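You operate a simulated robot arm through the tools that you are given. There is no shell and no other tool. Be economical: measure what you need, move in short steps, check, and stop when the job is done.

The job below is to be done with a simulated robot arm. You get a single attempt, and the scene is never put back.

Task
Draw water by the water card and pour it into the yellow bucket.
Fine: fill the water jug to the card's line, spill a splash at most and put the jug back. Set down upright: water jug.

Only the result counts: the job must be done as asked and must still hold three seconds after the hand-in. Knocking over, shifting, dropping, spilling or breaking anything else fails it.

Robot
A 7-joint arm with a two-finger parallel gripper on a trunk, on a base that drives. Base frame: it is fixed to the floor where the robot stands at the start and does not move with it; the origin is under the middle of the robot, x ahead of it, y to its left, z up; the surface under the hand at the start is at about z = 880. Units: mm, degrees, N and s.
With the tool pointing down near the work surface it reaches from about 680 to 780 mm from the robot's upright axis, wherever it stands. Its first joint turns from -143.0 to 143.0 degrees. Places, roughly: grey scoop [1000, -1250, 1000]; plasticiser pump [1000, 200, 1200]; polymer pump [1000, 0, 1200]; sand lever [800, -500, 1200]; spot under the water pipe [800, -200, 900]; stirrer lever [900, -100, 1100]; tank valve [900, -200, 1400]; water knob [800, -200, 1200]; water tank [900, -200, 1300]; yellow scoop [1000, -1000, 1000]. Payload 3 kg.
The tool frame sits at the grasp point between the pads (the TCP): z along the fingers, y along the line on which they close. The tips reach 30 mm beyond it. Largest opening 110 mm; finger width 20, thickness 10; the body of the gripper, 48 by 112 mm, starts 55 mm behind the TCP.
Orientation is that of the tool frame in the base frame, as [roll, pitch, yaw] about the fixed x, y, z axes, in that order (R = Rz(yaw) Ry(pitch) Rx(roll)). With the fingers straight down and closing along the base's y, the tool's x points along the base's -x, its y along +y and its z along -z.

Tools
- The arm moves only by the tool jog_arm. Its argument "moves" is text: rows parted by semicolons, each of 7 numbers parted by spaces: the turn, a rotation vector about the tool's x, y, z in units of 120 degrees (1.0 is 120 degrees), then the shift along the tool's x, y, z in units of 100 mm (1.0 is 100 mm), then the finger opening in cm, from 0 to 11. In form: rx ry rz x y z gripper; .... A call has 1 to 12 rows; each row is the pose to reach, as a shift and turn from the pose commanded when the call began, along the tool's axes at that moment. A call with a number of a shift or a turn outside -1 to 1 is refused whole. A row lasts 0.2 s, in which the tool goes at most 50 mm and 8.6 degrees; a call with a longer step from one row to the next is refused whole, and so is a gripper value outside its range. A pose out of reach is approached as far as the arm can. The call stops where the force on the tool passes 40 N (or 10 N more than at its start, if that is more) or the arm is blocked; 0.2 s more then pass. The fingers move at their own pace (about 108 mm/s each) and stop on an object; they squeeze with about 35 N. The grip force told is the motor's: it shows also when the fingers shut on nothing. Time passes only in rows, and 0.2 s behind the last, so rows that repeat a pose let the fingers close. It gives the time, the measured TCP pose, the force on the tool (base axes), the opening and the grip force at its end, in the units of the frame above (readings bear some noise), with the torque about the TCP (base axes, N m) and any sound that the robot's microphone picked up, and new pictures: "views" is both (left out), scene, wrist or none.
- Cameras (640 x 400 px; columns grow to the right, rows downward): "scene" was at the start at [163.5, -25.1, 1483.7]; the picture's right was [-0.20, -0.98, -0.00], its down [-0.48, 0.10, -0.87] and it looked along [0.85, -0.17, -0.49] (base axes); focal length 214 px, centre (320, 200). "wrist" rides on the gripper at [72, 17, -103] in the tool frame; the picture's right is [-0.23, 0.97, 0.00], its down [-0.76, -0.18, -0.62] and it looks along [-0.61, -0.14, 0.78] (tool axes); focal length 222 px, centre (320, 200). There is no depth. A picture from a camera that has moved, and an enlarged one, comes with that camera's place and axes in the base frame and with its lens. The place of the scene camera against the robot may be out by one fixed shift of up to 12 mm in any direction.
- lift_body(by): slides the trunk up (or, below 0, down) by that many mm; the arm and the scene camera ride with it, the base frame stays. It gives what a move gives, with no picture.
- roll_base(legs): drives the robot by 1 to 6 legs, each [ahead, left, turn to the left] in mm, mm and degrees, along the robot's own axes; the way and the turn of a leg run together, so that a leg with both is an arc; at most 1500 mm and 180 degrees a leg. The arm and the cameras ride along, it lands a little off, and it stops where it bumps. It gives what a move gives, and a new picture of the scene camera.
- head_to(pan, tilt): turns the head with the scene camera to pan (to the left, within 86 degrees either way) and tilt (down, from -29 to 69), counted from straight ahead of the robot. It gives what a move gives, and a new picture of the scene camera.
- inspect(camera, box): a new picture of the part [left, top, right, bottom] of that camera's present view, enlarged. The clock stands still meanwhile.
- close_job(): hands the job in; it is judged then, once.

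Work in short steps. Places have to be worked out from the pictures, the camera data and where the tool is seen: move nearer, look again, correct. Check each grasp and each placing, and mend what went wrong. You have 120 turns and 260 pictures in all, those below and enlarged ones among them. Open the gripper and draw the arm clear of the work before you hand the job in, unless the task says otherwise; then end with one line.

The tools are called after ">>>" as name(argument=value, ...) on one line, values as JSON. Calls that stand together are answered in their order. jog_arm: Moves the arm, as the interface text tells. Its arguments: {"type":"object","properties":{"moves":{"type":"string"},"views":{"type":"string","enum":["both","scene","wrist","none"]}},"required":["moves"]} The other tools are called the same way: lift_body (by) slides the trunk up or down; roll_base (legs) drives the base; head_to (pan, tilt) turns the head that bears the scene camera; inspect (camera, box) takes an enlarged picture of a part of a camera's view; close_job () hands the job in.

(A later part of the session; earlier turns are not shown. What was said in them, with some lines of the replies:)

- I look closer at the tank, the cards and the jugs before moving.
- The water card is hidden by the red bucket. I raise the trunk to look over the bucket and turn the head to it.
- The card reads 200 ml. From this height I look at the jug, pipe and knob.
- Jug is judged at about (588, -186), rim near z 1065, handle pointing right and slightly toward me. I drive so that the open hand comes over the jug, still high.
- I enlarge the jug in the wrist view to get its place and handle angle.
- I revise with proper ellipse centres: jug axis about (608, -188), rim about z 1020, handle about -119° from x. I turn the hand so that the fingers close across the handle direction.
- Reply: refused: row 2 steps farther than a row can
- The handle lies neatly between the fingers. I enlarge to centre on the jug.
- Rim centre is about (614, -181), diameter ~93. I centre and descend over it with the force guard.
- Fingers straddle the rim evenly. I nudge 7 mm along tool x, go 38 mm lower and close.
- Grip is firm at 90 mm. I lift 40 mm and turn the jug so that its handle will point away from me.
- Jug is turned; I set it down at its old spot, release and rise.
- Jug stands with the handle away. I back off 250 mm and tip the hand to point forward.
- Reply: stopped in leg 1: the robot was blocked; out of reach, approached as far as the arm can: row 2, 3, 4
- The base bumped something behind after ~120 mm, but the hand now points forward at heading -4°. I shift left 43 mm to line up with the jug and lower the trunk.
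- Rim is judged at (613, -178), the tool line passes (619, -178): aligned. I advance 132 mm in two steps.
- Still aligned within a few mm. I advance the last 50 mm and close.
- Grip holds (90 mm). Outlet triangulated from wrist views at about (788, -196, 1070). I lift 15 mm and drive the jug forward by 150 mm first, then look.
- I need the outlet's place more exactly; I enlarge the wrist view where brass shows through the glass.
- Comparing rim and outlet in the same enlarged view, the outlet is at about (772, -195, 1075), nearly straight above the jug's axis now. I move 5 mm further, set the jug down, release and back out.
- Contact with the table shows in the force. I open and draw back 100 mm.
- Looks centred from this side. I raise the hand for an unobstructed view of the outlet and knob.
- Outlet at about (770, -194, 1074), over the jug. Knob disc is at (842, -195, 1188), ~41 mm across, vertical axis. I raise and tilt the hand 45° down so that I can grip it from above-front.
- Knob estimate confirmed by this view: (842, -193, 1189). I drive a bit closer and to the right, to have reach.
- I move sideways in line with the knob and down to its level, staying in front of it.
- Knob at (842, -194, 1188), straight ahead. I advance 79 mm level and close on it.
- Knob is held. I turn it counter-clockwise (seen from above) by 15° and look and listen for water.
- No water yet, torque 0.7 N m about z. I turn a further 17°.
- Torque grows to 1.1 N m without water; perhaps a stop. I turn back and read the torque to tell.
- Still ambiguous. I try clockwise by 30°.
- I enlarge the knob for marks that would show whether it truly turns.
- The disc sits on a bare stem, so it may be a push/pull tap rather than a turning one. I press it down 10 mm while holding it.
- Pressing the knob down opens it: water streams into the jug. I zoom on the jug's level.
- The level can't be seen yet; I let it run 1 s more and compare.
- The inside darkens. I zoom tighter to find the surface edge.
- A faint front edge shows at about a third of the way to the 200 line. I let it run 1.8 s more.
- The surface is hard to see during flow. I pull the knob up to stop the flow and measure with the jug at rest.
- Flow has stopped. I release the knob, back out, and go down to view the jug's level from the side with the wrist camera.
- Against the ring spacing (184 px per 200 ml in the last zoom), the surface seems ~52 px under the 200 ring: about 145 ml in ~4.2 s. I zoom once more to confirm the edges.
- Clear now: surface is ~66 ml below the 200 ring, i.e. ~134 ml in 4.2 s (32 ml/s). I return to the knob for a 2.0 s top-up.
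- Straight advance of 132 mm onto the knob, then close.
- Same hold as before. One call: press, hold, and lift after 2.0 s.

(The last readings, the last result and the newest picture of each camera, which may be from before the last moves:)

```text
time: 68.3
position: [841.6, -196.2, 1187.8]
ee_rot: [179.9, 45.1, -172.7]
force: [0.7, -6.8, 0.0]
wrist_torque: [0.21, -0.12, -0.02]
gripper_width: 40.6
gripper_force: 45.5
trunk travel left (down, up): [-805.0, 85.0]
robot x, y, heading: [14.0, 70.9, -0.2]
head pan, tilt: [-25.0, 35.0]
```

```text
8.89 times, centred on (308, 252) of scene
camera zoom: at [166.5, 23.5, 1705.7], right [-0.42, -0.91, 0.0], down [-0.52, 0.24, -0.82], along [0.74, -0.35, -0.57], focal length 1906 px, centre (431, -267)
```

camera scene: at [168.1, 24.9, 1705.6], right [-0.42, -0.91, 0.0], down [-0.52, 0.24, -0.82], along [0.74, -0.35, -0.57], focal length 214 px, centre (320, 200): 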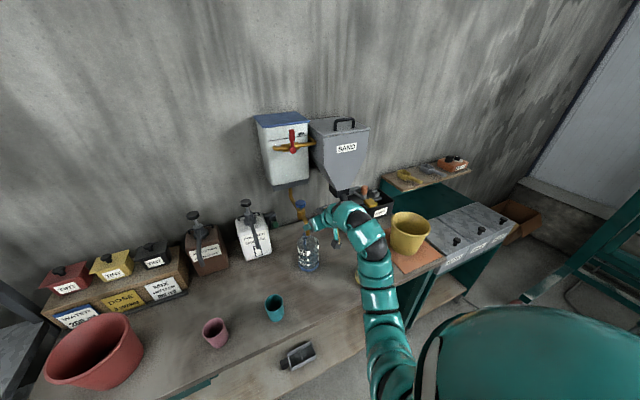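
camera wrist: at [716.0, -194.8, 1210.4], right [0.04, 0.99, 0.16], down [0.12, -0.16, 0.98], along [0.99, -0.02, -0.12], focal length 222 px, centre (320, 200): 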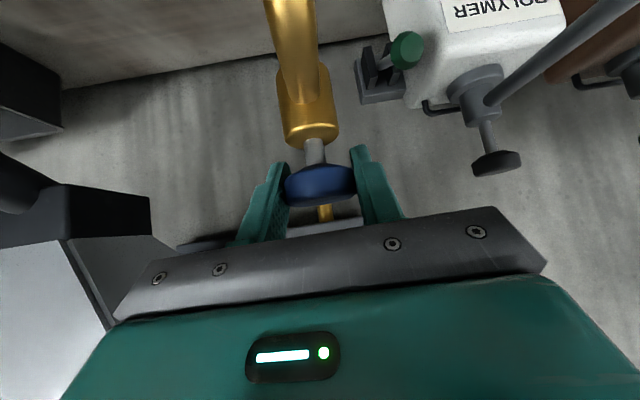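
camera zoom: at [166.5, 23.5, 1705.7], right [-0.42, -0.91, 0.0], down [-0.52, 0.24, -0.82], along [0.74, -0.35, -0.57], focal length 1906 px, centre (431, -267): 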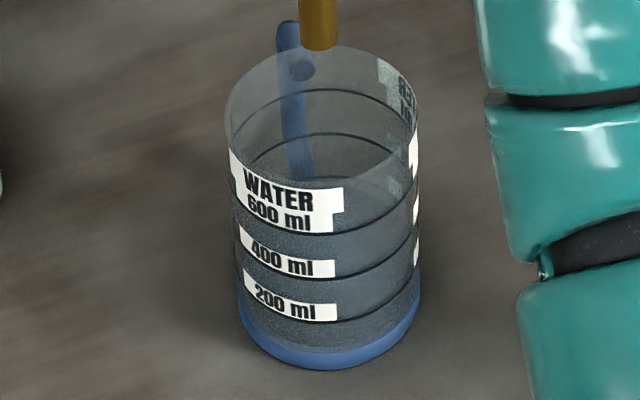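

Stream is off. I release, back out and check the level from the side.

>>> jog_arm(moves="0 0 0 0 0 0 6;0 0 0 0 0 0 8;0 0 0 0 0 0 8;0 0 0 0.2 0 -0.2 8;0 0 0 0.4 0 -0.4 8;0 0 0 0.6 0 -0.6 8;0 0 0 0.8 0 -0.8 8;0 0 0 0.92 0 -0.92 8", views="none")

>>> roll_base(legs=[[-100, 0, 0]])

>>> lift_body(by=-220)

>>> inspect(camera="wrist", box=[295, 130, 365, 190])

>>> inspect(camera="wrist", box=[305, 143, 340, 180])

```text
time: 70.1
position: [712.1, -211.8, 1189.2]
ee_rot: [-179.9, 45.1, -172.7]
force: [0.9, -0.9, -1.3]
wrist_torque: [-0.01, -0.02, 0.0]
gripper_width: 80.1
gripper_force: 0.0
trunk travel left (down, up): [-805.0, 85.0]
robot x, y, heading: [8.5, 70.4, 0.1]
head pan, tilt: [-25.0, 35.0]
```

```text
time: 71.2
position: [613.5, -210.9, 1190.3]
ee_rot: [-179.8, 45.0, -172.6]
force: [-0.5, 0.3, 0.5]
wrist_torque: [-0.02, 0.01, 0.01]
gripper_width: 79.8
gripper_force: 0.1
trunk travel left (down, up): [-805.0, 85.0]
robot x, y, heading: [-86.1, 69.5, 0.1]
head pan, tilt: [-25.0, 35.0]
camera scene: at [65.4, 25.0, 1706.0], right [-0.42, -0.91, 0.0], down [-0.52, 0.24, -0.82], along [0.74, -0.35, -0.57], focal length 214 px, centre (320, 200)
```

scene: 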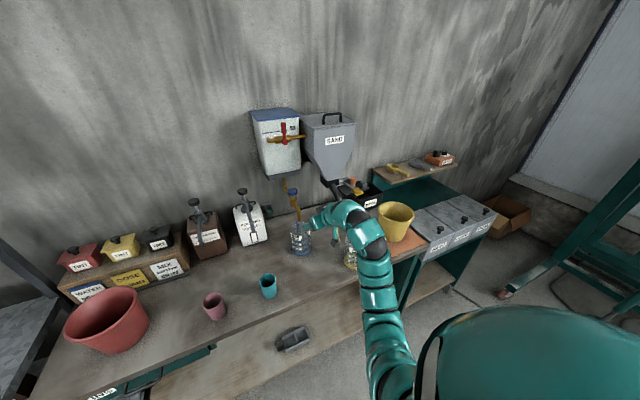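

```text
time: 73.6
position: [615.0, -210.9, 969.2]
ee_rot: [-179.9, 44.9, -172.6]
force: [-0.2, -0.3, 0.8]
wrist_torque: [0.02, -0.02, 0.0]
gripper_width: 80.1
gripper_force: 0.1
trunk travel left (down, up): [-585.0, 305.0]
robot x, y, heading: [-88.9, 68.2, -0.2]
head pan, tilt: [-25.0, 35.0]
```

```text
6.67 times, centred on (330, 160) of wrist
camera zoom: at [488.9, -210.0, 990.7], right [0.03, 0.99, 0.16], down [0.12, -0.16, 0.98], along [0.99, -0.01, -0.12], focal length 1481 px, centre (253, 467)
```

zoom: 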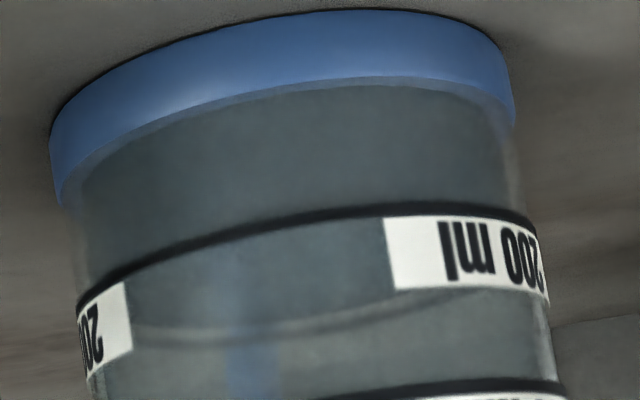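

```text
10.81 times, centred on (322, 162) of wrist
camera zoom: at [488.9, -210.0, 990.7], right [0.03, 0.99, 0.16], down [0.12, -0.16, 0.98], along [0.99, -0.01, -0.12], focal length 2401 px, centre (293, 616)
```

zoom: 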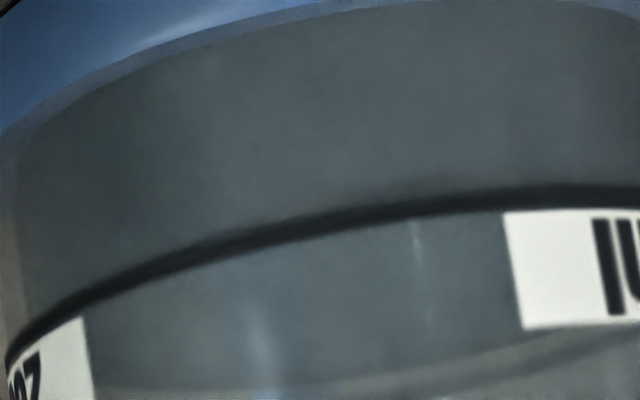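

The surface now coincides with the 200 ring, front and back: 200 ml. I rise, and bring the hand level again to fetch the jug.

>>> lift_body(by=120)

>>> jog_arm(moves="0 -0.07 0 0 0 0 9;0 -0.14 0 0 0 0 10;0 -0.21 0 0 0 0 11;0 -0.28 0 0 0 0 11;0 -0.35 0 0 0 0 11;0 -0.375 0 0 0 0 11;0 -0.375 0 0 0 0 11", views="none")

>>> jog_arm(moves="0.07 0 0 0 0.1 0 11;0.07 0 0 0 0.1 0 11", views="both")

```text
time: 75.1
position: [616.2, -210.7, 1088.6]
ee_rot: [-180.0, 45.0, -172.5]
force: [0.0, -0.1, 0.0]
wrist_torque: [0.0, -0.03, -0.02]
gripper_width: 79.9
gripper_force: 0.0
trunk travel left (down, up): [-705.0, 185.0]
robot x, y, heading: [-93.2, 68.0, 0.0]
head pan, tilt: [-25.0, 35.0]
```

```text
time: 76.7
position: [613.5, -211.1, 1089.5]
ee_rot: [-36.8, 89.9, -29.5]
force: [-0.2, -0.2, 0.3]
wrist_torque: [0.02, 0.01, -0.03]
gripper_width: 109.9
gripper_force: 0.0
trunk travel left (down, up): [-705.0, 185.0]
robot x, y, heading: [-87.9, 72.5, -0.0]
head pan, tilt: [-25.0, 35.0]
```

```text
time: 77.3
position: [613.8, -201.4, 1087.0]
ee_rot: [-35.4, 89.9, -36.5]
force: [0.3, 0.0, 0.9]
wrist_torque: [-0.02, 0.02, 0.0]
gripper_width: 110.0
gripper_force: 0.0
trunk travel left (down, up): [-705.0, 185.0]
robot x, y, heading: [-89.7, 71.6, -0.2]
head pan, tilt: [-25.0, 35.0]
camera scene: at [67.2, 24.4, 1605.7], right [-0.42, -0.91, 0.0], down [-0.52, 0.24, -0.82], along [0.74, -0.35, -0.57], focal length 214 px, centre (320, 200)
camera wrist: at [510.3, -182.8, 1015.0], right [0.02, 0.97, 0.23], down [-0.63, -0.17, 0.76], along [0.78, -0.16, 0.61], focal length 222 px, centre (320, 200)
```

scene: 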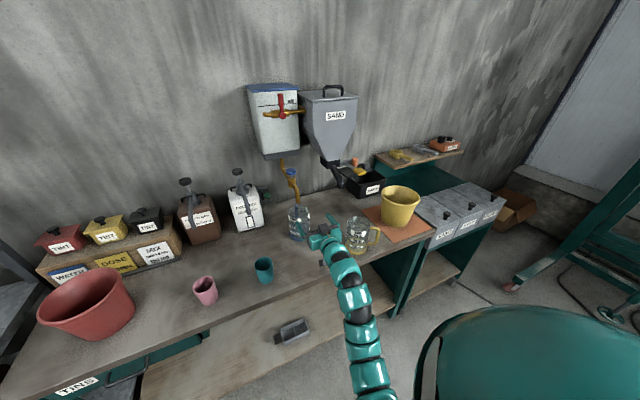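
wrist: 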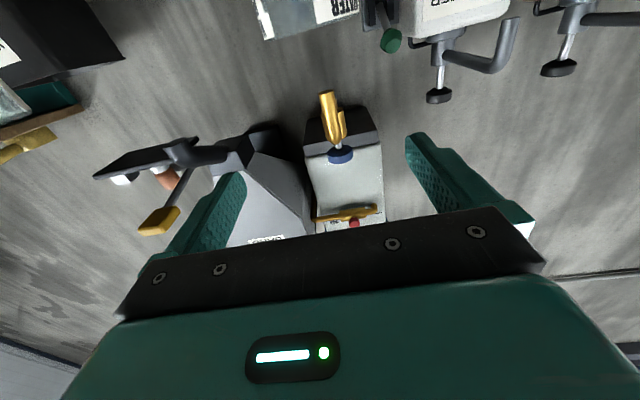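

Heading is -1°; I shift 8 mm left, lower to grip height and check alignment.

>>> jog_arm(moves="0 0 0 0 0.08 0 11;0 0 0 0 0.08 0 11", views="none")

>>> lift_body(by=-97)

>>> inspect(camera="wrist", box=[220, 0, 440, 200])

>>> inspect(camera="scene", box=[260, 130, 400, 270])

```text
time: 77.9
position: [612.6, -192.1, 1087.1]
ee_rot: [-57.8, 90.0, -58.8]
force: [-0.6, 0.3, 0.3]
wrist_torque: [0.02, 0.01, 0.03]
gripper_width: 109.9
gripper_force: 0.0
trunk travel left (down, up): [-705.0, 185.0]
robot x, y, heading: [-91.6, 70.9, 0.0]
head pan, tilt: [-25.0, 35.0]
```

```text
time: 79.2
position: [613.2, -192.6, 989.6]
ee_rot: [-48.9, 90.0, -50.0]
force: [0.4, -0.7, -0.8]
wrist_torque: [-0.02, 0.0, 0.0]
gripper_width: 109.9
gripper_force: 0.2
trunk travel left (down, up): [-608.0, 282.0]
robot x, y, heading: [-87.5, 69.8, -0.1]
head pan, tilt: [-25.0, 35.0]
```

```text
2.00 times, centred on (330, 100) of wrist
camera zoom: at [510.4, -173.7, 918.6], right [0.02, 0.97, 0.23], down [-0.63, -0.17, 0.76], along [0.78, -0.16, 0.61], focal length 444 px, centre (300, 400)
```

zoom: 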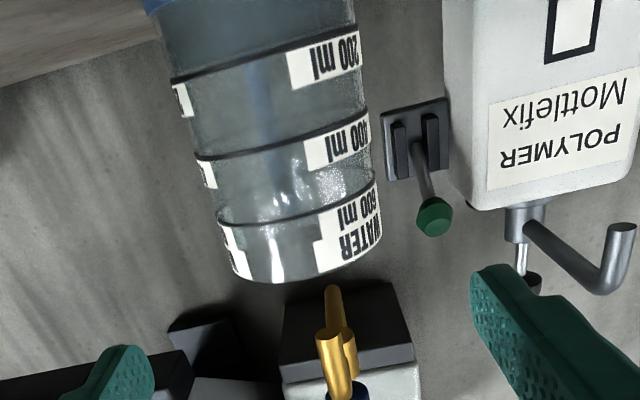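

```text
2.86 times, centred on (330, 200) of scene
camera zoom: at [67.0, 25.3, 1508.8], right [-0.42, -0.91, 0.0], down [-0.52, 0.24, -0.82], along [0.74, -0.35, -0.57], focal length 613 px, centre (291, 200)
```

zoom: 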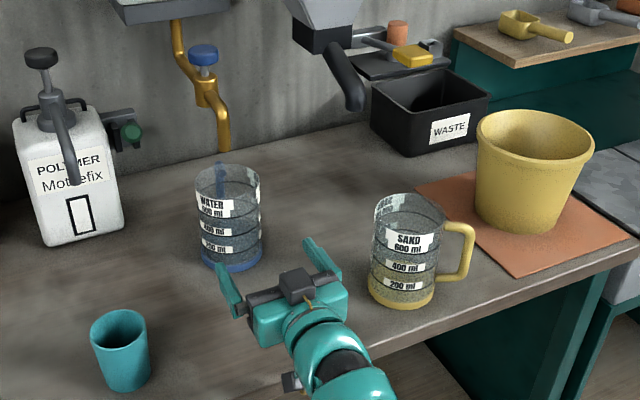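

Jug at y ≈ -196, in line. I advance 155 mm in two calls and close on it.

>>> jog_arm(moves="0 0 0 0 0 0.3 11;0 0 0 0 0 0.6 11;0 0 0 0 0 0.8 11;0 0 0 0 0 1 11", views="wrist")

```text
time: 80.2
position: [714.2, -195.3, 991.1]
ee_rot: [-125.7, 90.0, -126.8]
force: [-0.1, 0.6, 0.2]
wrist_torque: [0.0, 0.06, 0.03]
gripper_width: 109.8
gripper_force: 0.0
trunk travel left (down, up): [-608.0, 282.0]
robot x, y, heading: [-89.2, 72.8, -0.1]
head pan, tilt: [-25.0, 35.0]
camera wrist: at [611.1, -175.7, 918.6], right [0.02, 0.97, 0.23], down [-0.63, -0.17, 0.76], along [0.78, -0.16, 0.61], focal length 222 px, centre (320, 200)
```

wrist: 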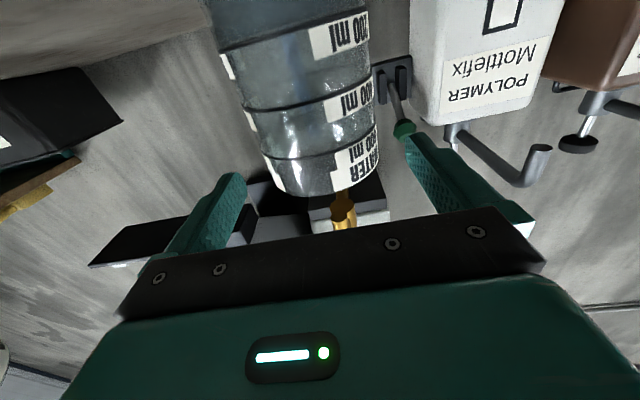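

>>> jog_arm(moves="0 0 0 0 0 0.2 11;0 0 0 0 0 0.4 11;0 0 0 0 0 0.55 11;0 0 0 0 0 0.55 9.5;0 0 0 0 0 0.55 8.5;0 0 0 0 0 0.55 7.5;0 0 0 0 0 0.55 7.5", views="wrist")

```text
time: 81.8
position: [768.7, -194.6, 991.0]
ee_rot: [93.9, 89.9, 93.0]
force: [0.5, -1.1, -0.7]
wrist_torque: [-0.06, 0.02, -0.04]
gripper_width: 89.8
gripper_force: 35.3
trunk travel left (down, up): [-608.0, 282.0]
robot x, y, heading: [-84.9, 70.0, -0.1]
head pan, tilt: [-25.0, 35.0]
camera wrist: at [665.6, -175.7, 918.7], right [0.02, 0.97, 0.23], down [-0.63, -0.17, 0.76], along [0.78, -0.16, 0.61], focal length 222 px, centre (320, 200)
```

wrist: 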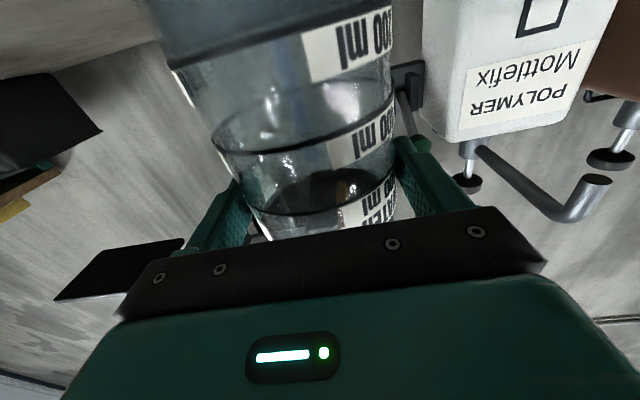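

Grip holds. I lift 20 mm gently, then draw slowly back from under the outlet.

>>> lift_body(by=20)

>>> jog_arm(moves="0 0 0 0 0 -0.04 7.5;0 0 0 0 0 -0.12 7.5;0 0 0 0 0 -0.21 7.5;0 0 0 0 0 -0.3 7.5;0 0 0 0 0 -0.4 7.5;0 0 0 0 0 -0.5 7.5;0 0 0 0 0 -0.6 7.5;0 0 0 0 0 -0.7 7.5;0 0 0 0 0 -0.8 7.5;0 0 0 0 0 -0.88 7.5;0 0 0 0 0 -0.95 7.5;0 0 0 0 0 -1 7.5", views="both")

```text
time: 82.5
position: [769.0, -194.7, 1009.5]
ee_rot: [27.8, 89.9, 26.8]
force: [0.6, 0.4, -3.3]
wrist_torque: [-0.02, 0.05, 0.02]
gripper_width: 89.8
gripper_force: 35.4
trunk travel left (down, up): [-628.0, 262.0]
robot x, y, heading: [-86.6, 71.4, -0.0]
head pan, tilt: [-25.0, 35.0]
```

```text
time: 85.0
position: [667.8, -192.7, 1010.8]
ee_rot: [-93.2, 89.9, -94.3]
force: [-0.7, 0.2, -2.9]
wrist_torque: [-0.04, 0.07, 0.01]
gripper_width: 89.7
gripper_force: 35.1
trunk travel left (down, up): [-628.0, 262.0]
robot x, y, heading: [-88.1, 72.3, -0.1]
head pan, tilt: [-25.0, 35.0]
camera scene: at [67.5, 25.0, 1528.7], right [-0.42, -0.91, 0.0], down [-0.52, 0.24, -0.82], along [0.74, -0.35, -0.57], focal length 214 px, centre (320, 200)
camera wrist: at [565.1, -173.6, 938.4], right [0.02, 0.97, 0.23], down [-0.63, -0.17, 0.76], along [0.78, -0.16, 0.61], focal length 222 px, centre (320, 200)
```

scene: 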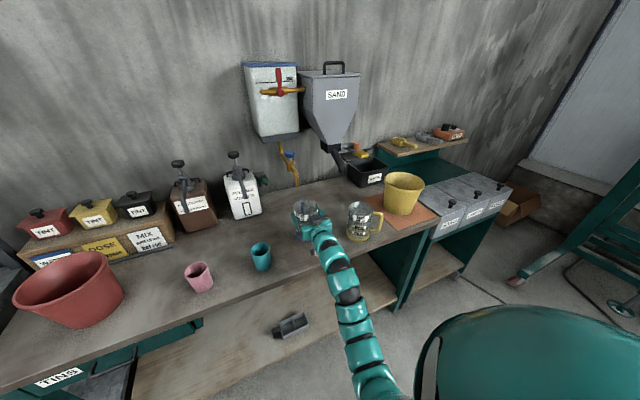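
wrist: 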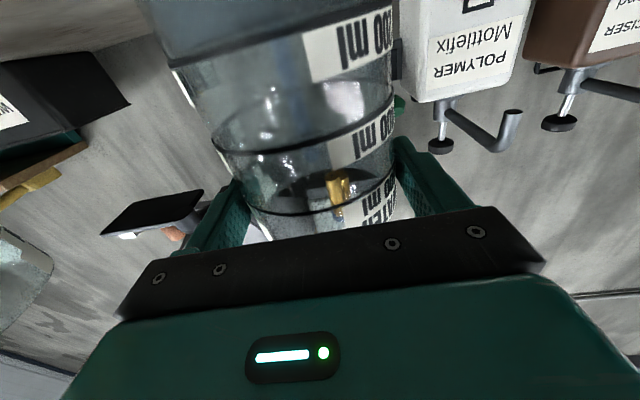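

Weight rose by ~2 N, fitting 200 ml. I measure the bucket, calibrated against the jug's known place.

>>> inspect(camera="scene", box=[280, 160, 440, 270])

```text
3.64 times, centred on (360, 215) of scene
camera zoom: at [67.5, 25.0, 1528.7], right [-0.42, -0.91, 0.0], down [-0.52, 0.24, -0.82], along [0.74, -0.35, -0.57], focal length 780 px, centre (174, 146)
```

zoom: 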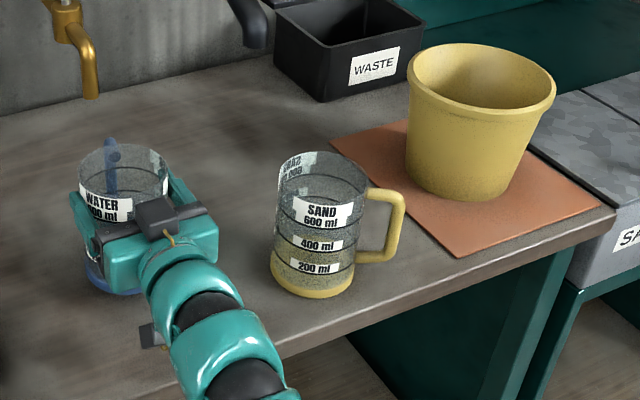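

Bucket axis is about (669, -688), rim z ≈ 1037, radius ~94. I draw back 100 mm more, rise to pouring height and drive right.

>>> jog_arm(moves="0 0 0 0 0 -0.04 7.5;0 0 0 0 0 -0.12 7.5;0 0 0 0 0 -0.21 7.5;0 0 0 0 0 -0.3 7.5;0 0 0 0 0 -0.4 7.5;0 0 0 0 0 -0.5 7.5;0 0 0 0 0 -0.6 7.5;0 0 0 0 0 -0.7 7.5;0 0 0 0 0 -0.8 7.5;0 0 0 0 0 -0.88 7.5;0 0 0 0 0 -0.95 7.5;0 0 0 0 0 -1 7.5", views="none")

>>> lift_body(by=140)

>>> roll_base(legs=[[0, -150, 0], [0, -150, 0], [0, -165, 0]])

```text
time: 87.7
position: [569.6, -190.7, 1011.9]
ee_rot: [-22.3, 90.0, -23.2]
force: [-0.2, -0.4, -3.4]
wrist_torque: [0.0, 0.13, 0.02]
gripper_width: 89.8
gripper_force: 35.0
trunk travel left (down, up): [-628.0, 262.0]
robot x, y, heading: [-89.6, 68.2, 0.1]
head pan, tilt: [-25.0, 35.0]
```

```text
time: 89.3
position: [569.0, -190.9, 1151.3]
ee_rot: [96.5, 90.0, 95.5]
force: [-0.3, -0.8, -2.3]
wrist_torque: [0.01, 0.11, -0.01]
gripper_width: 89.7
gripper_force: 35.1
trunk travel left (down, up): [-768.0, 122.0]
robot x, y, heading: [-88.3, 71.0, 0.3]
head pan, tilt: [-25.0, 35.0]
```

```text
time: 92.7
position: [570.1, -659.1, 1151.4]
ee_rot: [-106.2, 90.0, -107.0]
force: [-0.9, -1.2, -3.3]
wrist_torque: [0.0, 0.09, 0.03]
gripper_width: 89.9
gripper_force: 34.9
trunk travel left (down, up): [-768.0, 122.0]
robot x, y, heading: [-85.9, -400.6, 0.2]
head pan, tilt: [-25.0, 35.0]
camera scene: at [68.1, -444.4, 1668.7], right [-0.42, -0.91, 0.0], down [-0.52, 0.24, -0.82], along [0.74, -0.34, -0.57], focal length 214 px, centre (320, 200)
```

scene: 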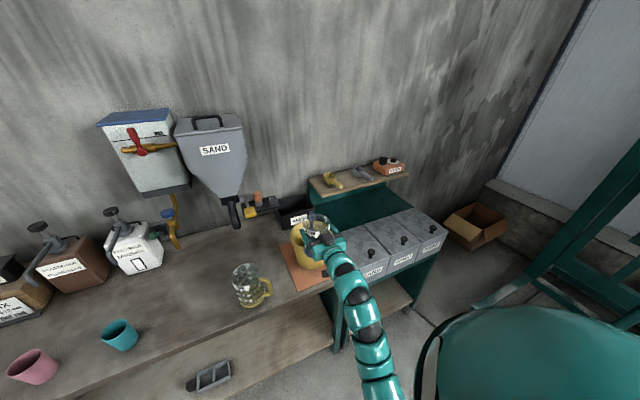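

I check the bucket against the jug from here before moving forward.

>>> inspect(camera="scene", box=[250, 180, 380, 310])

```text
3.08 times, centred on (315, 245) of scene
camera zoom: at [68.1, -444.4, 1668.7], right [-0.42, -0.91, 0.0], down [-0.52, 0.24, -0.82], along [0.74, -0.34, -0.57], focal length 660 px, centre (335, 62)
```

zoom: 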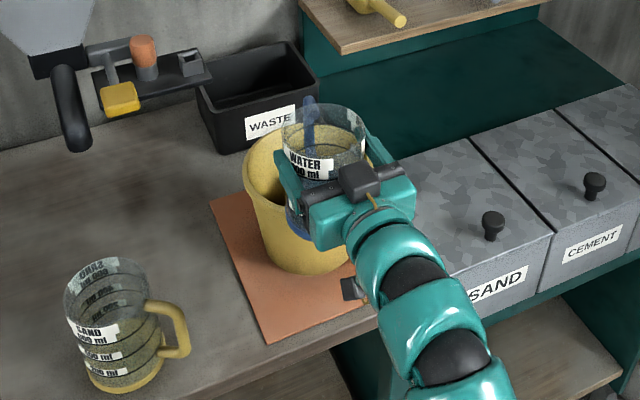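

Bucket estimate confirmed within ~5 mm. I drive forward 95 mm to bring the jug over the bucket.

>>> roll_base(legs=[[95, 0, 0]])

>>> inspect(camera="scene", box=[250, 160, 380, 290])

```text
time: 93.8
position: [667.2, -659.3, 1150.8]
ee_rot: [-163.0, 89.9, -164.0]
force: [0.1, 0.6, -3.8]
wrist_torque: [-0.01, 0.07, 0.03]
gripper_width: 89.5
gripper_force: 34.8
trunk travel left (down, up): [-768.0, 122.0]
robot x, y, heading: [8.3, -402.4, 0.1]
head pan, tilt: [-25.0, 35.0]
camera scene: at [166.7, -442.8, 1668.5], right [-0.42, -0.91, 0.0], down [-0.52, 0.24, -0.82], along [0.74, -0.35, -0.57], focal length 214 px, centre (320, 200)
```

scene: 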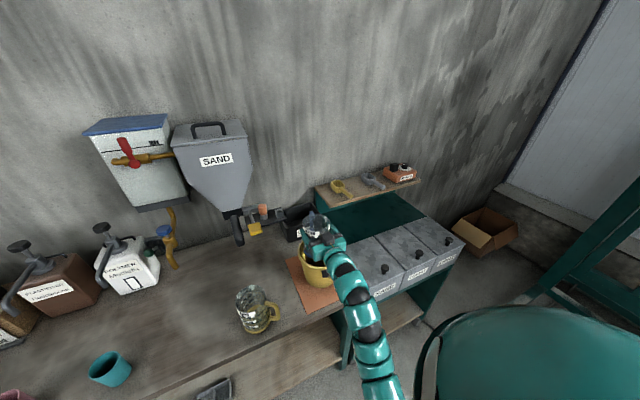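

```text
3.08 times, centred on (315, 225) of scene
camera zoom: at [166.7, -442.8, 1668.5], right [-0.42, -0.91, 0.0], down [-0.52, 0.24, -0.82], along [0.74, -0.35, -0.57], focal length 660 px, centre (335, 123)
```

zoom: 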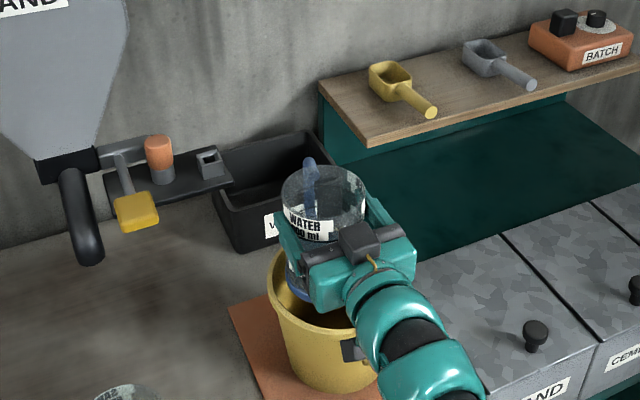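

Positioned over the bucket. I tilt the jug to the right about the tool axis: first to 54°.

>>> jog_arm(moves="0 0 0.03 0 0 0 7.5;0 0 0.07 0 0 0 7.5;0 0 0.12 0 0 0 7.5;0 0 0.17 0 0 0 7.5;0 0 0.22 0 0 0 7.5;0 0 0.27 0 0 0 7.5;0 0 0.32 0 0 0 7.5;0 0 0.37 0 0 0 7.5;0 0 0.41 0 0 0 7.5;0 0 0.44 0 0 0 7.5;0 0 0.45 0 0 0 7.5", views="wrist")

>>> inspect(camera="scene", box=[270, 180, 360, 290])

```text
time: 96.2
position: [667.2, -658.9, 1151.4]
ee_rot: [90.1, 36.1, 88.9]
force: [-0.7, 0.8, -3.2]
wrist_torque: [-0.11, 0.1, -0.02]
gripper_width: 89.5
gripper_force: 35.2
trunk travel left (down, up): [-768.0, 122.0]
robot x, y, heading: [9.4, -400.2, -0.2]
head pan, tilt: [-25.0, 35.0]
camera wrist: at [564.6, -588.4, 1122.4], right [0.01, 0.39, 0.92], down [-0.64, -0.71, 0.3], along [0.77, -0.59, 0.24], focal length 222 px, centre (320, 200)
```

wrist: 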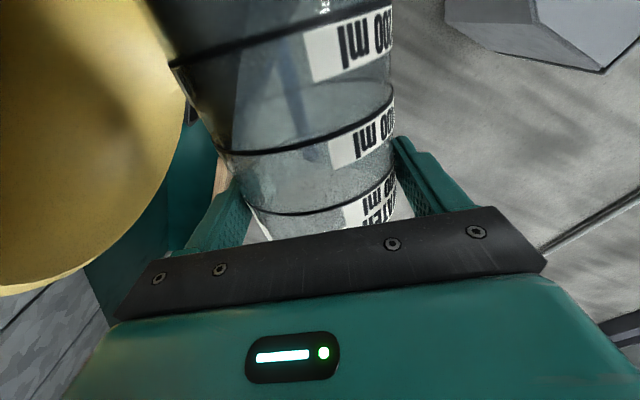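

```text
3.64 times, centred on (315, 235) of scene
camera zoom: at [164.7, -442.9, 1668.7], right [-0.42, -0.91, 0.0], down [-0.52, 0.24, -0.82], along [0.74, -0.35, -0.57], focal length 780 px, centre (338, 73)
```

zoom: 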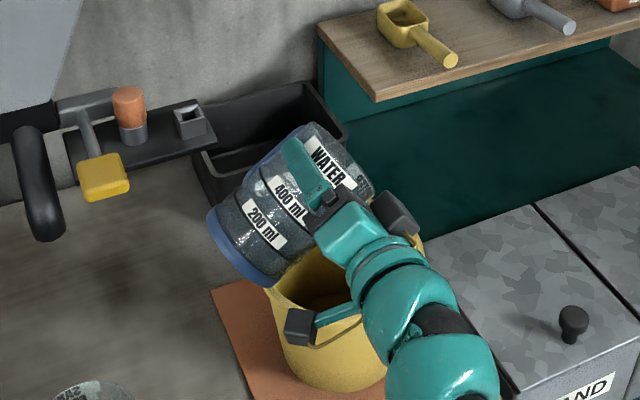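

Tilted cleanly, no spill, lip over the bucket's middle. I continue slowly to ~86°.

>>> jog_arm(moves="0 0 0.03 0 0 0 7.5;0 0 0.055 0 0 0 7.5;0 0 0.08 0 0 0 7.5;0 0 0.105 0 0 0 7.5;0 0 0.13 0 0 0 7.5;0 0 0.155 0 0 0 7.5;0 0 0.18 0 0 0 7.5;0 0 0.205 0 0 0 7.5;0 0 0.23 0 0 0 7.5;0 0 0.25 0 0 0 7.5;0 0 0.265 0 0 0 7.5;0 0 0.265 0 0 0 7.5", views="wrist")

>>> inspect(camera="scene", box=[270, 180, 360, 290])

```text
time: 98.8
position: [666.6, -659.2, 1152.7]
ee_rot: [90.0, 4.2, 89.0]
force: [-0.6, 0.0, -0.3]
wrist_torque: [-0.07, 0.05, -0.01]
gripper_width: 89.3
gripper_force: 34.9
trunk travel left (down, up): [-768.0, 122.0]
robot x, y, heading: [6.9, -398.9, 0.3]
head pan, tilt: [-25.0, 35.0]
camera wrist: at [564.3, -583.6, 1163.5], right [0.0, -0.16, 0.99], down [-0.64, -0.76, -0.12], along [0.77, -0.63, -0.1], focal length 222 px, centre (320, 200)
```

wrist: 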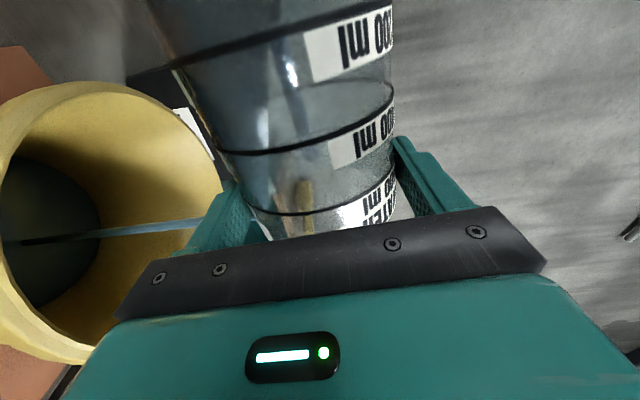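

```text
3.64 times, centred on (315, 235) of scene
camera zoom: at [164.5, -442.8, 1668.8], right [-0.42, -0.91, 0.0], down [-0.52, 0.24, -0.82], along [0.74, -0.35, -0.57], focal length 780 px, centre (338, 73)
```

zoom: 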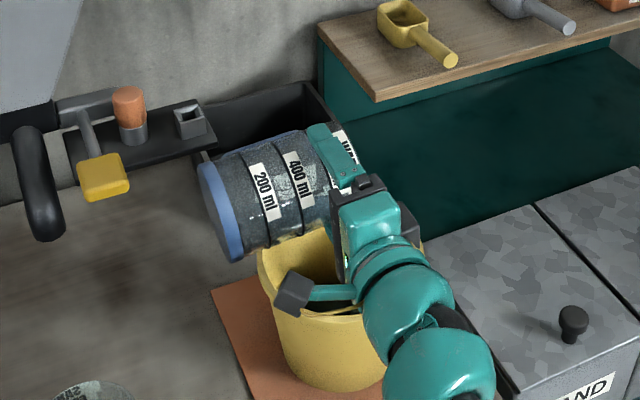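

The stream falls well into the bucket. I tilt on to ~115° and hold to empty the jug.

>>> jog_arm(moves="0 0 0.03 0 0 0 7.5;0 0 0.06 0 0 0 7.5;0 0 0.09 0 0 0 7.5;0 0 0.12 0 0 0 7.5;0 0 0.15 0 0 0 7.5;0 0 0.18 0 0 0 7.5;0 0 0.21 0 0 0 7.5;0 0 0.24 0 0 0 7.5;0 0 0.24 0 0 0 7.5;0 0 0.24 0 0 0 7.5;0 0 0.24 0 0 0 7.5;0 0 0.24 0 0 0 7.5", views="wrist")

>>> jog_arm(moves="0 0 0 0 0 0 7.5;0 0 0 0 0 0 7.5;0 0 0 0 0 0 7.5;0 0 0 0 0 0 7.5;0 0 0 0 0 0 7.5;0 0 0 0 0 0 7.5", views="both")

```text
time: 101.5
position: [667.2, -658.6, 1152.5]
ee_rot: [90.0, -24.6, 89.0]
force: [0.1, 0.6, -1.4]
wrist_torque: [-0.04, 0.01, 0.0]
gripper_width: 89.5
gripper_force: 35.0
trunk travel left (down, up): [-768.0, 122.0]
robot x, y, heading: [12.1, -398.1, 0.0]
head pan, tilt: [-25.0, 35.0]
camera wrist: at [564.6, -598.1, 1197.4], right [-0.01, -0.61, 0.79], down [-0.63, -0.61, -0.48], along [0.77, -0.51, -0.38], focal length 222 px, centre (320, 200)
```

wrist: 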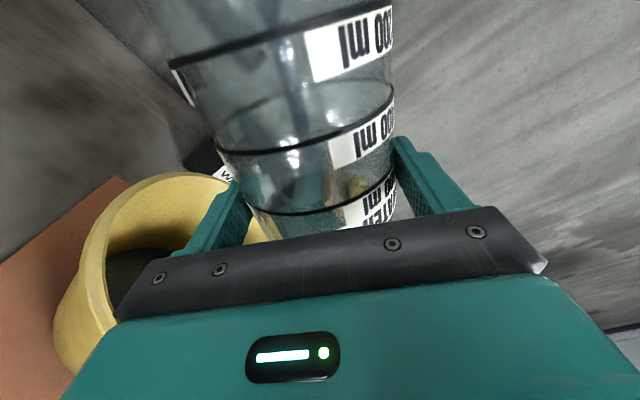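

```text
time: 102.8
position: [667.0, -659.7, 1151.8]
ee_rot: [89.9, -24.6, 89.0]
force: [-0.5, -1.0, -1.7]
wrist_torque: [-0.05, 0.03, 0.01]
gripper_width: 89.3
gripper_force: 35.3
trunk travel left (down, up): [-768.0, 122.0]
robot x, y, heading: [10.0, -399.3, -0.3]
head pan, tilt: [-25.0, 35.0]
camera scene: at [164.5, -442.8, 1668.8], right [-0.42, -0.91, 0.0], down [-0.52, 0.24, -0.82], along [0.74, -0.35, -0.57], focal length 214 px, centre (320, 200)
camera wrist: at [564.6, -598.1, 1197.4], right [-0.01, -0.61, 0.79], down [-0.63, -0.61, -0.48], along [0.77, -0.51, -0.38], focal length 222 px, centre (320, 200)
```

scene: 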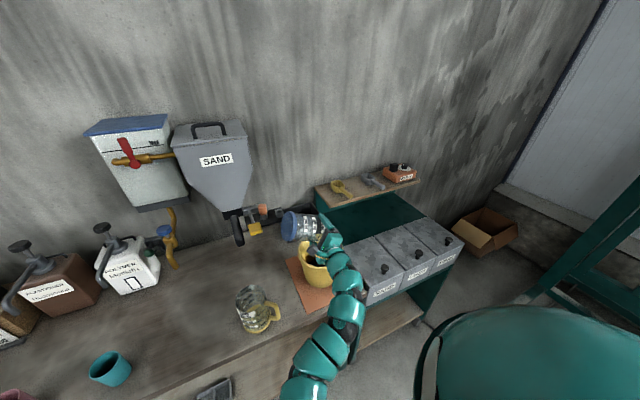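
wrist: 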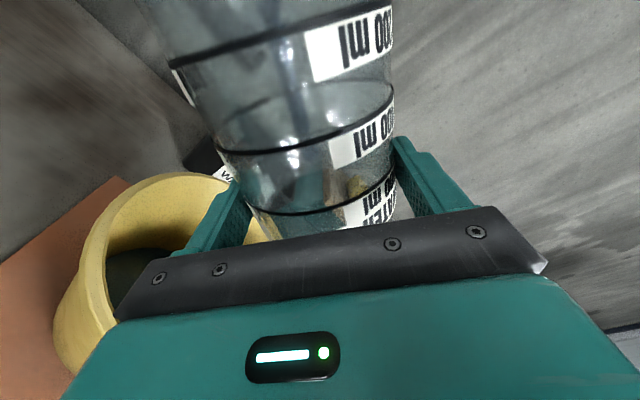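

No stream left; the weight is back to the empty value. I turn the jug upright again.

>>> jog_arm(moves="0 0 -0.06 0 0 0 7.5;0 0 -0.13 0 0 0 7.5;0 0 -0.2 0 0 0 7.5;0 0 -0.27 0 0 0 7.5;0 0 -0.34 0 0 0 7.5;0 0 -0.41 0 0 0 7.5;0 0 -0.48 0 0 0 7.5;0 0 -0.55 0 0 0 7.5;0 0 -0.62 0 0 0 7.5;0 0 -0.69 0 0 0 7.5;0 0 -0.76 0 0 0 7.5;0 0 -0.82 0 0 0 7.5", views="none")

>>> jog_arm(moves="0 0 -0.06 0 0 0 7.5;0 0 -0.12 0 0 0 7.5;0 0 -0.135 0 0 0 7.5;0 0 -0.135 0 0 0 7.5", views="both")

```text
time: 105.5
position: [666.4, -658.7, 1151.2]
ee_rot: [90.1, 73.9, 89.0]
force: [-0.2, -0.4, -1.1]
wrist_torque: [0.02, 0.02, -0.01]
gripper_width: 89.4
gripper_force: 35.1
trunk travel left (down, up): [-768.0, 122.0]
robot x, y, heading: [9.2, -400.0, -0.1]
head pan, tilt: [-25.0, 35.0]
```

```text
time: 106.5
position: [666.9, -658.4, 1151.4]
ee_rot: [-86.9, 89.9, -87.8]
force: [0.5, 0.9, -0.9]
wrist_torque: [0.02, 0.01, 0.0]
gripper_width: 89.2
gripper_force: 35.2
trunk travel left (down, up): [-768.0, 122.0]
robot x, y, heading: [10.4, -396.1, 0.2]
head pan, tilt: [-25.0, 35.0]
camera scene: at [164.5, -442.8, 1668.8], right [-0.42, -0.91, 0.0], down [-0.52, 0.24, -0.82], along [0.74, -0.35, -0.57], focal length 214 px, centre (320, 200)
camera wrist: at [564.2, -640.0, 1079.5], right [0.02, 0.97, 0.23], down [-0.63, -0.17, 0.76], along [0.78, -0.15, 0.61], focal length 222 px, centre (320, 200)
```

scene: 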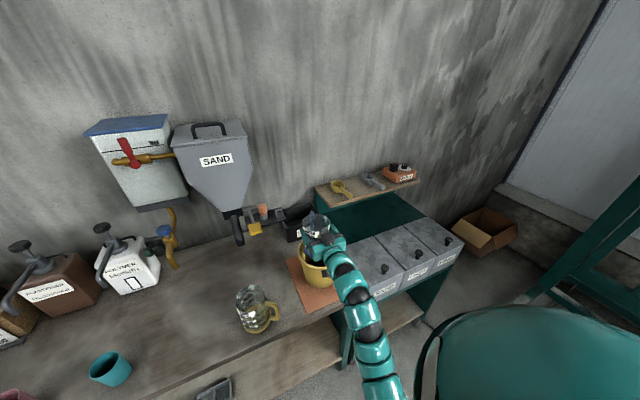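
wrist: 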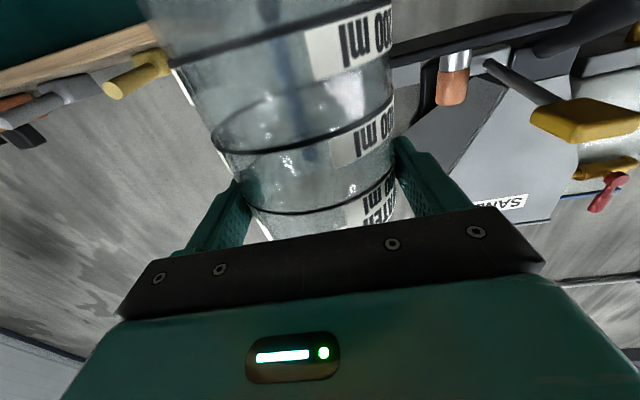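

Jug is upright and empty. I rise 40 mm, drive back, then left to its old spot.

>>> lift_body(by=40)

>>> roll_base(legs=[[-96, 0, 0], [0, 240, 0], [0, 240, 0], [40, 0, 0]])

```text
time: 107.3
position: [666.9, -658.7, 1191.0]
ee_rot: [77.0, 90.0, 75.9]
force: [0.5, -0.2, -0.9]
wrist_torque: [0.0, 0.04, 0.03]
gripper_width: 89.2
gripper_force: 35.2
trunk travel left (down, up): [-808.0, 82.0]
robot x, y, heading: [7.5, -400.5, 0.2]
head pan, tilt: [-25.0, 35.0]
```

```text
time: 111.6
position: [613.1, -178.3, 1191.2]
ee_rot: [-162.0, 89.8, -162.5]
force: [1.1, 0.3, -1.0]
wrist_torque: [0.03, 0.0, 0.0]
gripper_width: 88.9
gripper_force: 35.4
trunk travel left (down, up): [-808.0, 82.0]
robot x, y, heading: [-49.2, 77.5, 0.5]
head pan, tilt: [-25.0, 35.0]
camera scene: at [109.4, 34.5, 1708.5], right [-0.42, -0.91, 0.0], down [-0.52, 0.24, -0.82], along [0.74, -0.34, -0.58], focal length 214 px, centre (320, 200)
```

scene: 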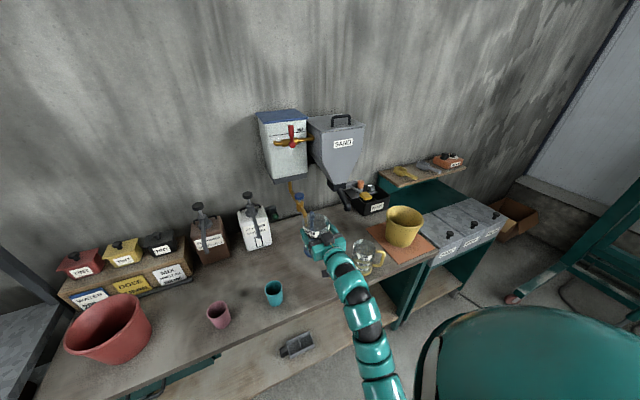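

At (613, -178), right over the old spot. I lower to just above the table, then set down by jog.

>>> lift_body(by=-188)

>>> inspect(camera="scene", box=[240, 160, 400, 300])

```text
time: 113.7
position: [610.3, -179.9, 1004.2]
ee_rot: [102.9, 90.0, 102.3]
force: [0.6, -0.3, -1.5]
wrist_torque: [-0.01, 0.01, 0.01]
gripper_width: 89.0
gripper_force: 34.9
trunk travel left (down, up): [-620.0, 270.0]
robot x, y, heading: [-48.5, 78.7, 0.4]
head pan, tilt: [-25.0, 35.0]
```

```text
2.86 times, centred on (320, 230) of scene
camera zoom: at [106.2, 34.1, 1520.8], right [-0.42, -0.91, 0.0], down [-0.52, 0.24, -0.82], along [0.74, -0.34, -0.57], focal length 613 px, centre (320, 114)
```

zoom: 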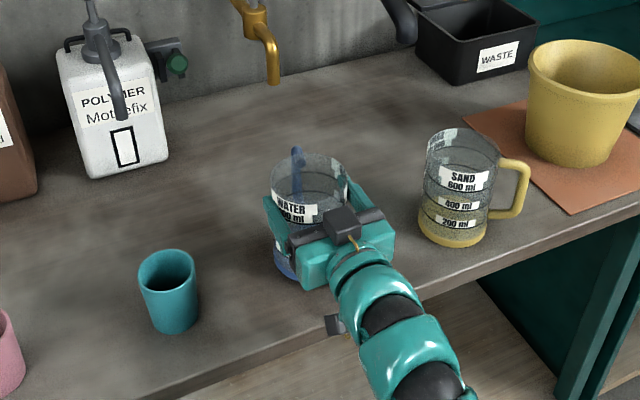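

I lower the last ~13 mm in small steps and read the force.

>>> jog_arm(moves="0 0 0 0.05 0 0 7.5;0 0 0 0.09 0 0 7.5;0 0 0 0.12 0 0 7.5;0 0 0 0.13 0 0 7.5", views="none")

```text
time: 114.7
position: [611.7, -178.9, 992.3]
ee_rot: [-26.3, 90.0, -26.9]
force: [0.7, 0.1, -0.2]
wrist_torque: [0.03, -0.12, 0.05]
gripper_width: 89.1
gripper_force: 35.2
trunk travel left (down, up): [-620.0, 270.0]
robot x, y, heading: [-48.6, 76.1, 0.5]
head pan, tilt: [-25.0, 35.0]
```

>>> jog_arm(moves="0 0 0 0.01 0 0 7.5;0 0 0 0.015 0 0 7.5", views="none")

```text
time: 115.3
position: [610.7, -178.6, 992.3]
ee_rot: [-10.1, 89.8, -10.6]
force: [2.6, -0.9, 5.3]
wrist_torque: [0.1, -0.69, -0.12]
gripper_width: 88.8
gripper_force: 35.6
trunk travel left (down, up): [-620.0, 270.0]
robot x, y, heading: [-46.9, 79.9, 0.6]
head pan, tilt: [-25.0, 35.0]
```

Firm contact (5 N). I open and withdraw straight back.

>>> jog_arm(moves="0 0 0 -0.01 0 0 8;0 0 0 -0.01 0 0 9.5;0 0 0 -0.01 0 0 11;0 0 0 -0.01 0 0 11;0 0 0 -0.01 0 -0.2 11;0 0 0 -0.01 0 -0.4 11;0 0 0 -0.01 0 -0.6 11;0 0 0 -0.01 0 -0.8 11;0 0 0 -0.01 0 -1 11", views="both")

>>> inspect(camera="scene", box=[240, 160, 400, 300])

```text
time: 117.3
position: [553.3, -181.6, 970.3]
ee_rot: [2.2, 89.9, 1.6]
force: [0.2, -0.5, -0.8]
wrist_torque: [-0.01, 0.01, 0.03]
gripper_width: 110.2
gripper_force: 0.1
out of reach, approached as far as the arm can: row 7, 8, 9
trunk travel left (down, up): [-620.0, 270.0]
robot x, y, heading: [-47.3, 77.8, 0.5]
head pan, tilt: [-25.0, 35.0]
camera scene: at [105.8, 34.2, 1520.8], right [-0.42, -0.91, 0.0], down [-0.52, 0.24, -0.82], along [0.74, -0.34, -0.57], focal length 214 px, centre (320, 200)
camera wrist: at [451.4, -163.1, 898.9], right [0.01, 0.97, 0.23], down [-0.63, -0.17, 0.76], along [0.78, -0.15, 0.61], focal length 222 px, centre (320, 200)
```

scene: 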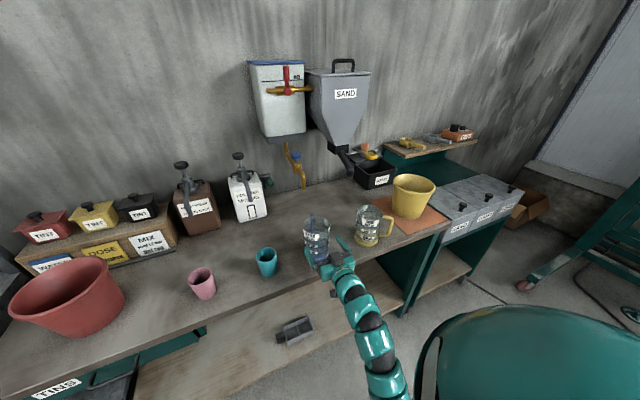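
wrist: 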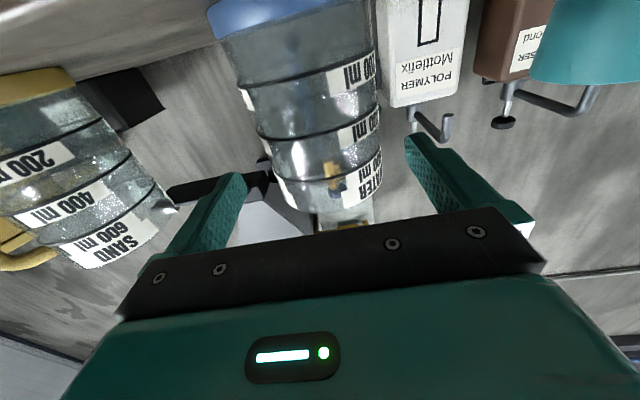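

```text
2.86 times, centred on (320, 230) of scene
camera zoom: at [105.8, 34.2, 1520.8], right [-0.42, -0.91, 0.0], down [-0.52, 0.24, -0.82], along [0.74, -0.34, -0.57], focal length 613 px, centre (320, 114)
```

zoom: 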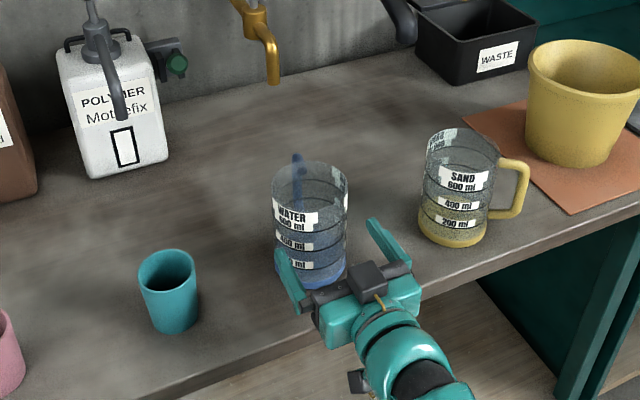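

Jug stands upright at its place. I back the base 80 mm to clear it, then raise the hand.

>>> roll_base(legs=[[-80, 0, 0]])

>>> lift_body(by=150)

>>> head_to(pan=-28, tilt=42)

>>> inspect(camera="scene", box=[270, 120, 430, 260])

```text
time: 118.3
position: [472.1, -181.7, 972.3]
ee_rot: [-7.5, 90.0, -8.0]
force: [-0.8, -0.4, -1.0]
wrist_torque: [0.01, 0.06, 0.0]
gripper_width: 110.0
gripper_force: 0.1
trunk travel left (down, up): [-620.0, 270.0]
robot x, y, heading: [-127.7, 76.2, 0.7]
head pan, tilt: [-25.0, 35.0]
camera scene: at [23.5, 33.6, 1521.0], right [-0.42, -0.91, 0.0], down [-0.52, 0.24, -0.82], along [0.75, -0.34, -0.57], focal length 214 px, centre (320, 200)
```

scene: 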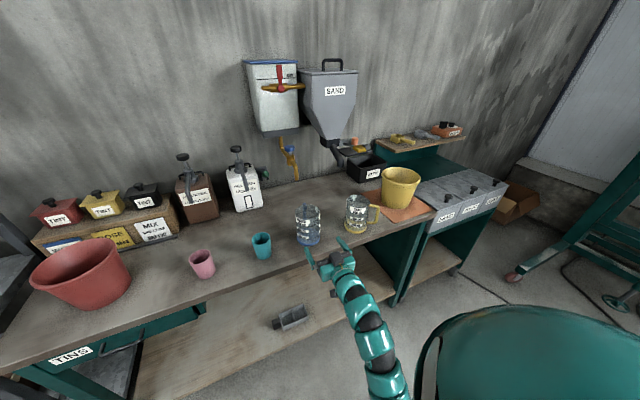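

```text
time: 120.1
position: [473.8, -181.6, 1120.5]
ee_rot: [-7.2, 90.0, -7.8]
force: [-0.3, -0.2, 0.4]
wrist_torque: [0.02, 0.0, 0.0]
gripper_width: 110.1
gripper_force: 0.1
trunk travel left (down, up): [-770.0, 120.0]
robot x, y, heading: [-128.3, 74.2, 0.4]
head pan, tilt: [-25.0, 35.0]
```

```text
time: 120.8
position: [472.9, -182.2, 1122.3]
ee_rot: [-11.6, 89.8, -12.2]
force: [-0.8, -0.4, 0.3]
wrist_torque: [0.0, -0.01, 0.0]
gripper_width: 110.1
gripper_force: 0.1
trunk travel left (down, up): [-770.0, 120.0]
robot x, y, heading: [-131.0, 73.1, 0.6]
head pan, tilt: [-28.0, 42.0]
camera scene: at [19.1, 31.6, 1660.3], right [-0.46, -0.89, 0.0], down [-0.59, 0.31, -0.74], along [0.66, -0.34, -0.67], focal length 214 px, centre (320, 200)
```

scene: 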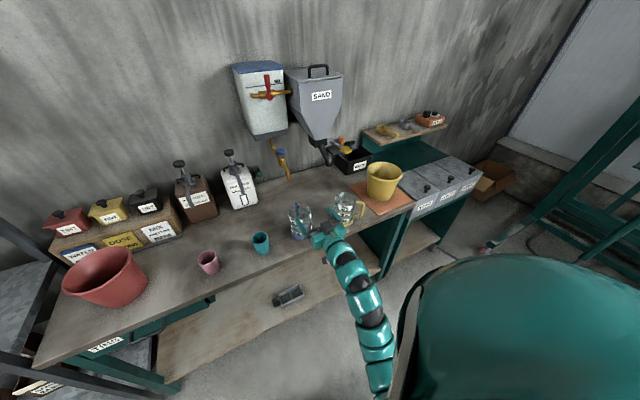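

```text
2.86 times, centred on (350, 190) of scene
camera zoom: at [19.1, 31.6, 1660.3], right [-0.46, -0.89, 0.0], down [-0.59, 0.31, -0.74], along [0.66, -0.34, -0.67], focal length 613 px, centre (234, 229)
```

zoom: 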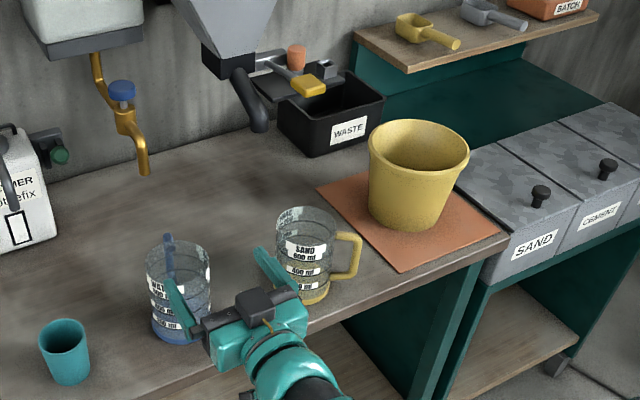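

All is in order: the tap is shut, the jug stands empty and upright at its place, the bucket is in place, and I see no spill. I hand in.

>>> close_job()

```text
The job is handed in.
```

I filled the water jug to the 200 ml line the card asks for, poured it into the yellow bucket with no spill that I could see, and set the empty jug back upright at its place, its handle now pointing to the wall; on the way the base bumped something behind it that I could not see.
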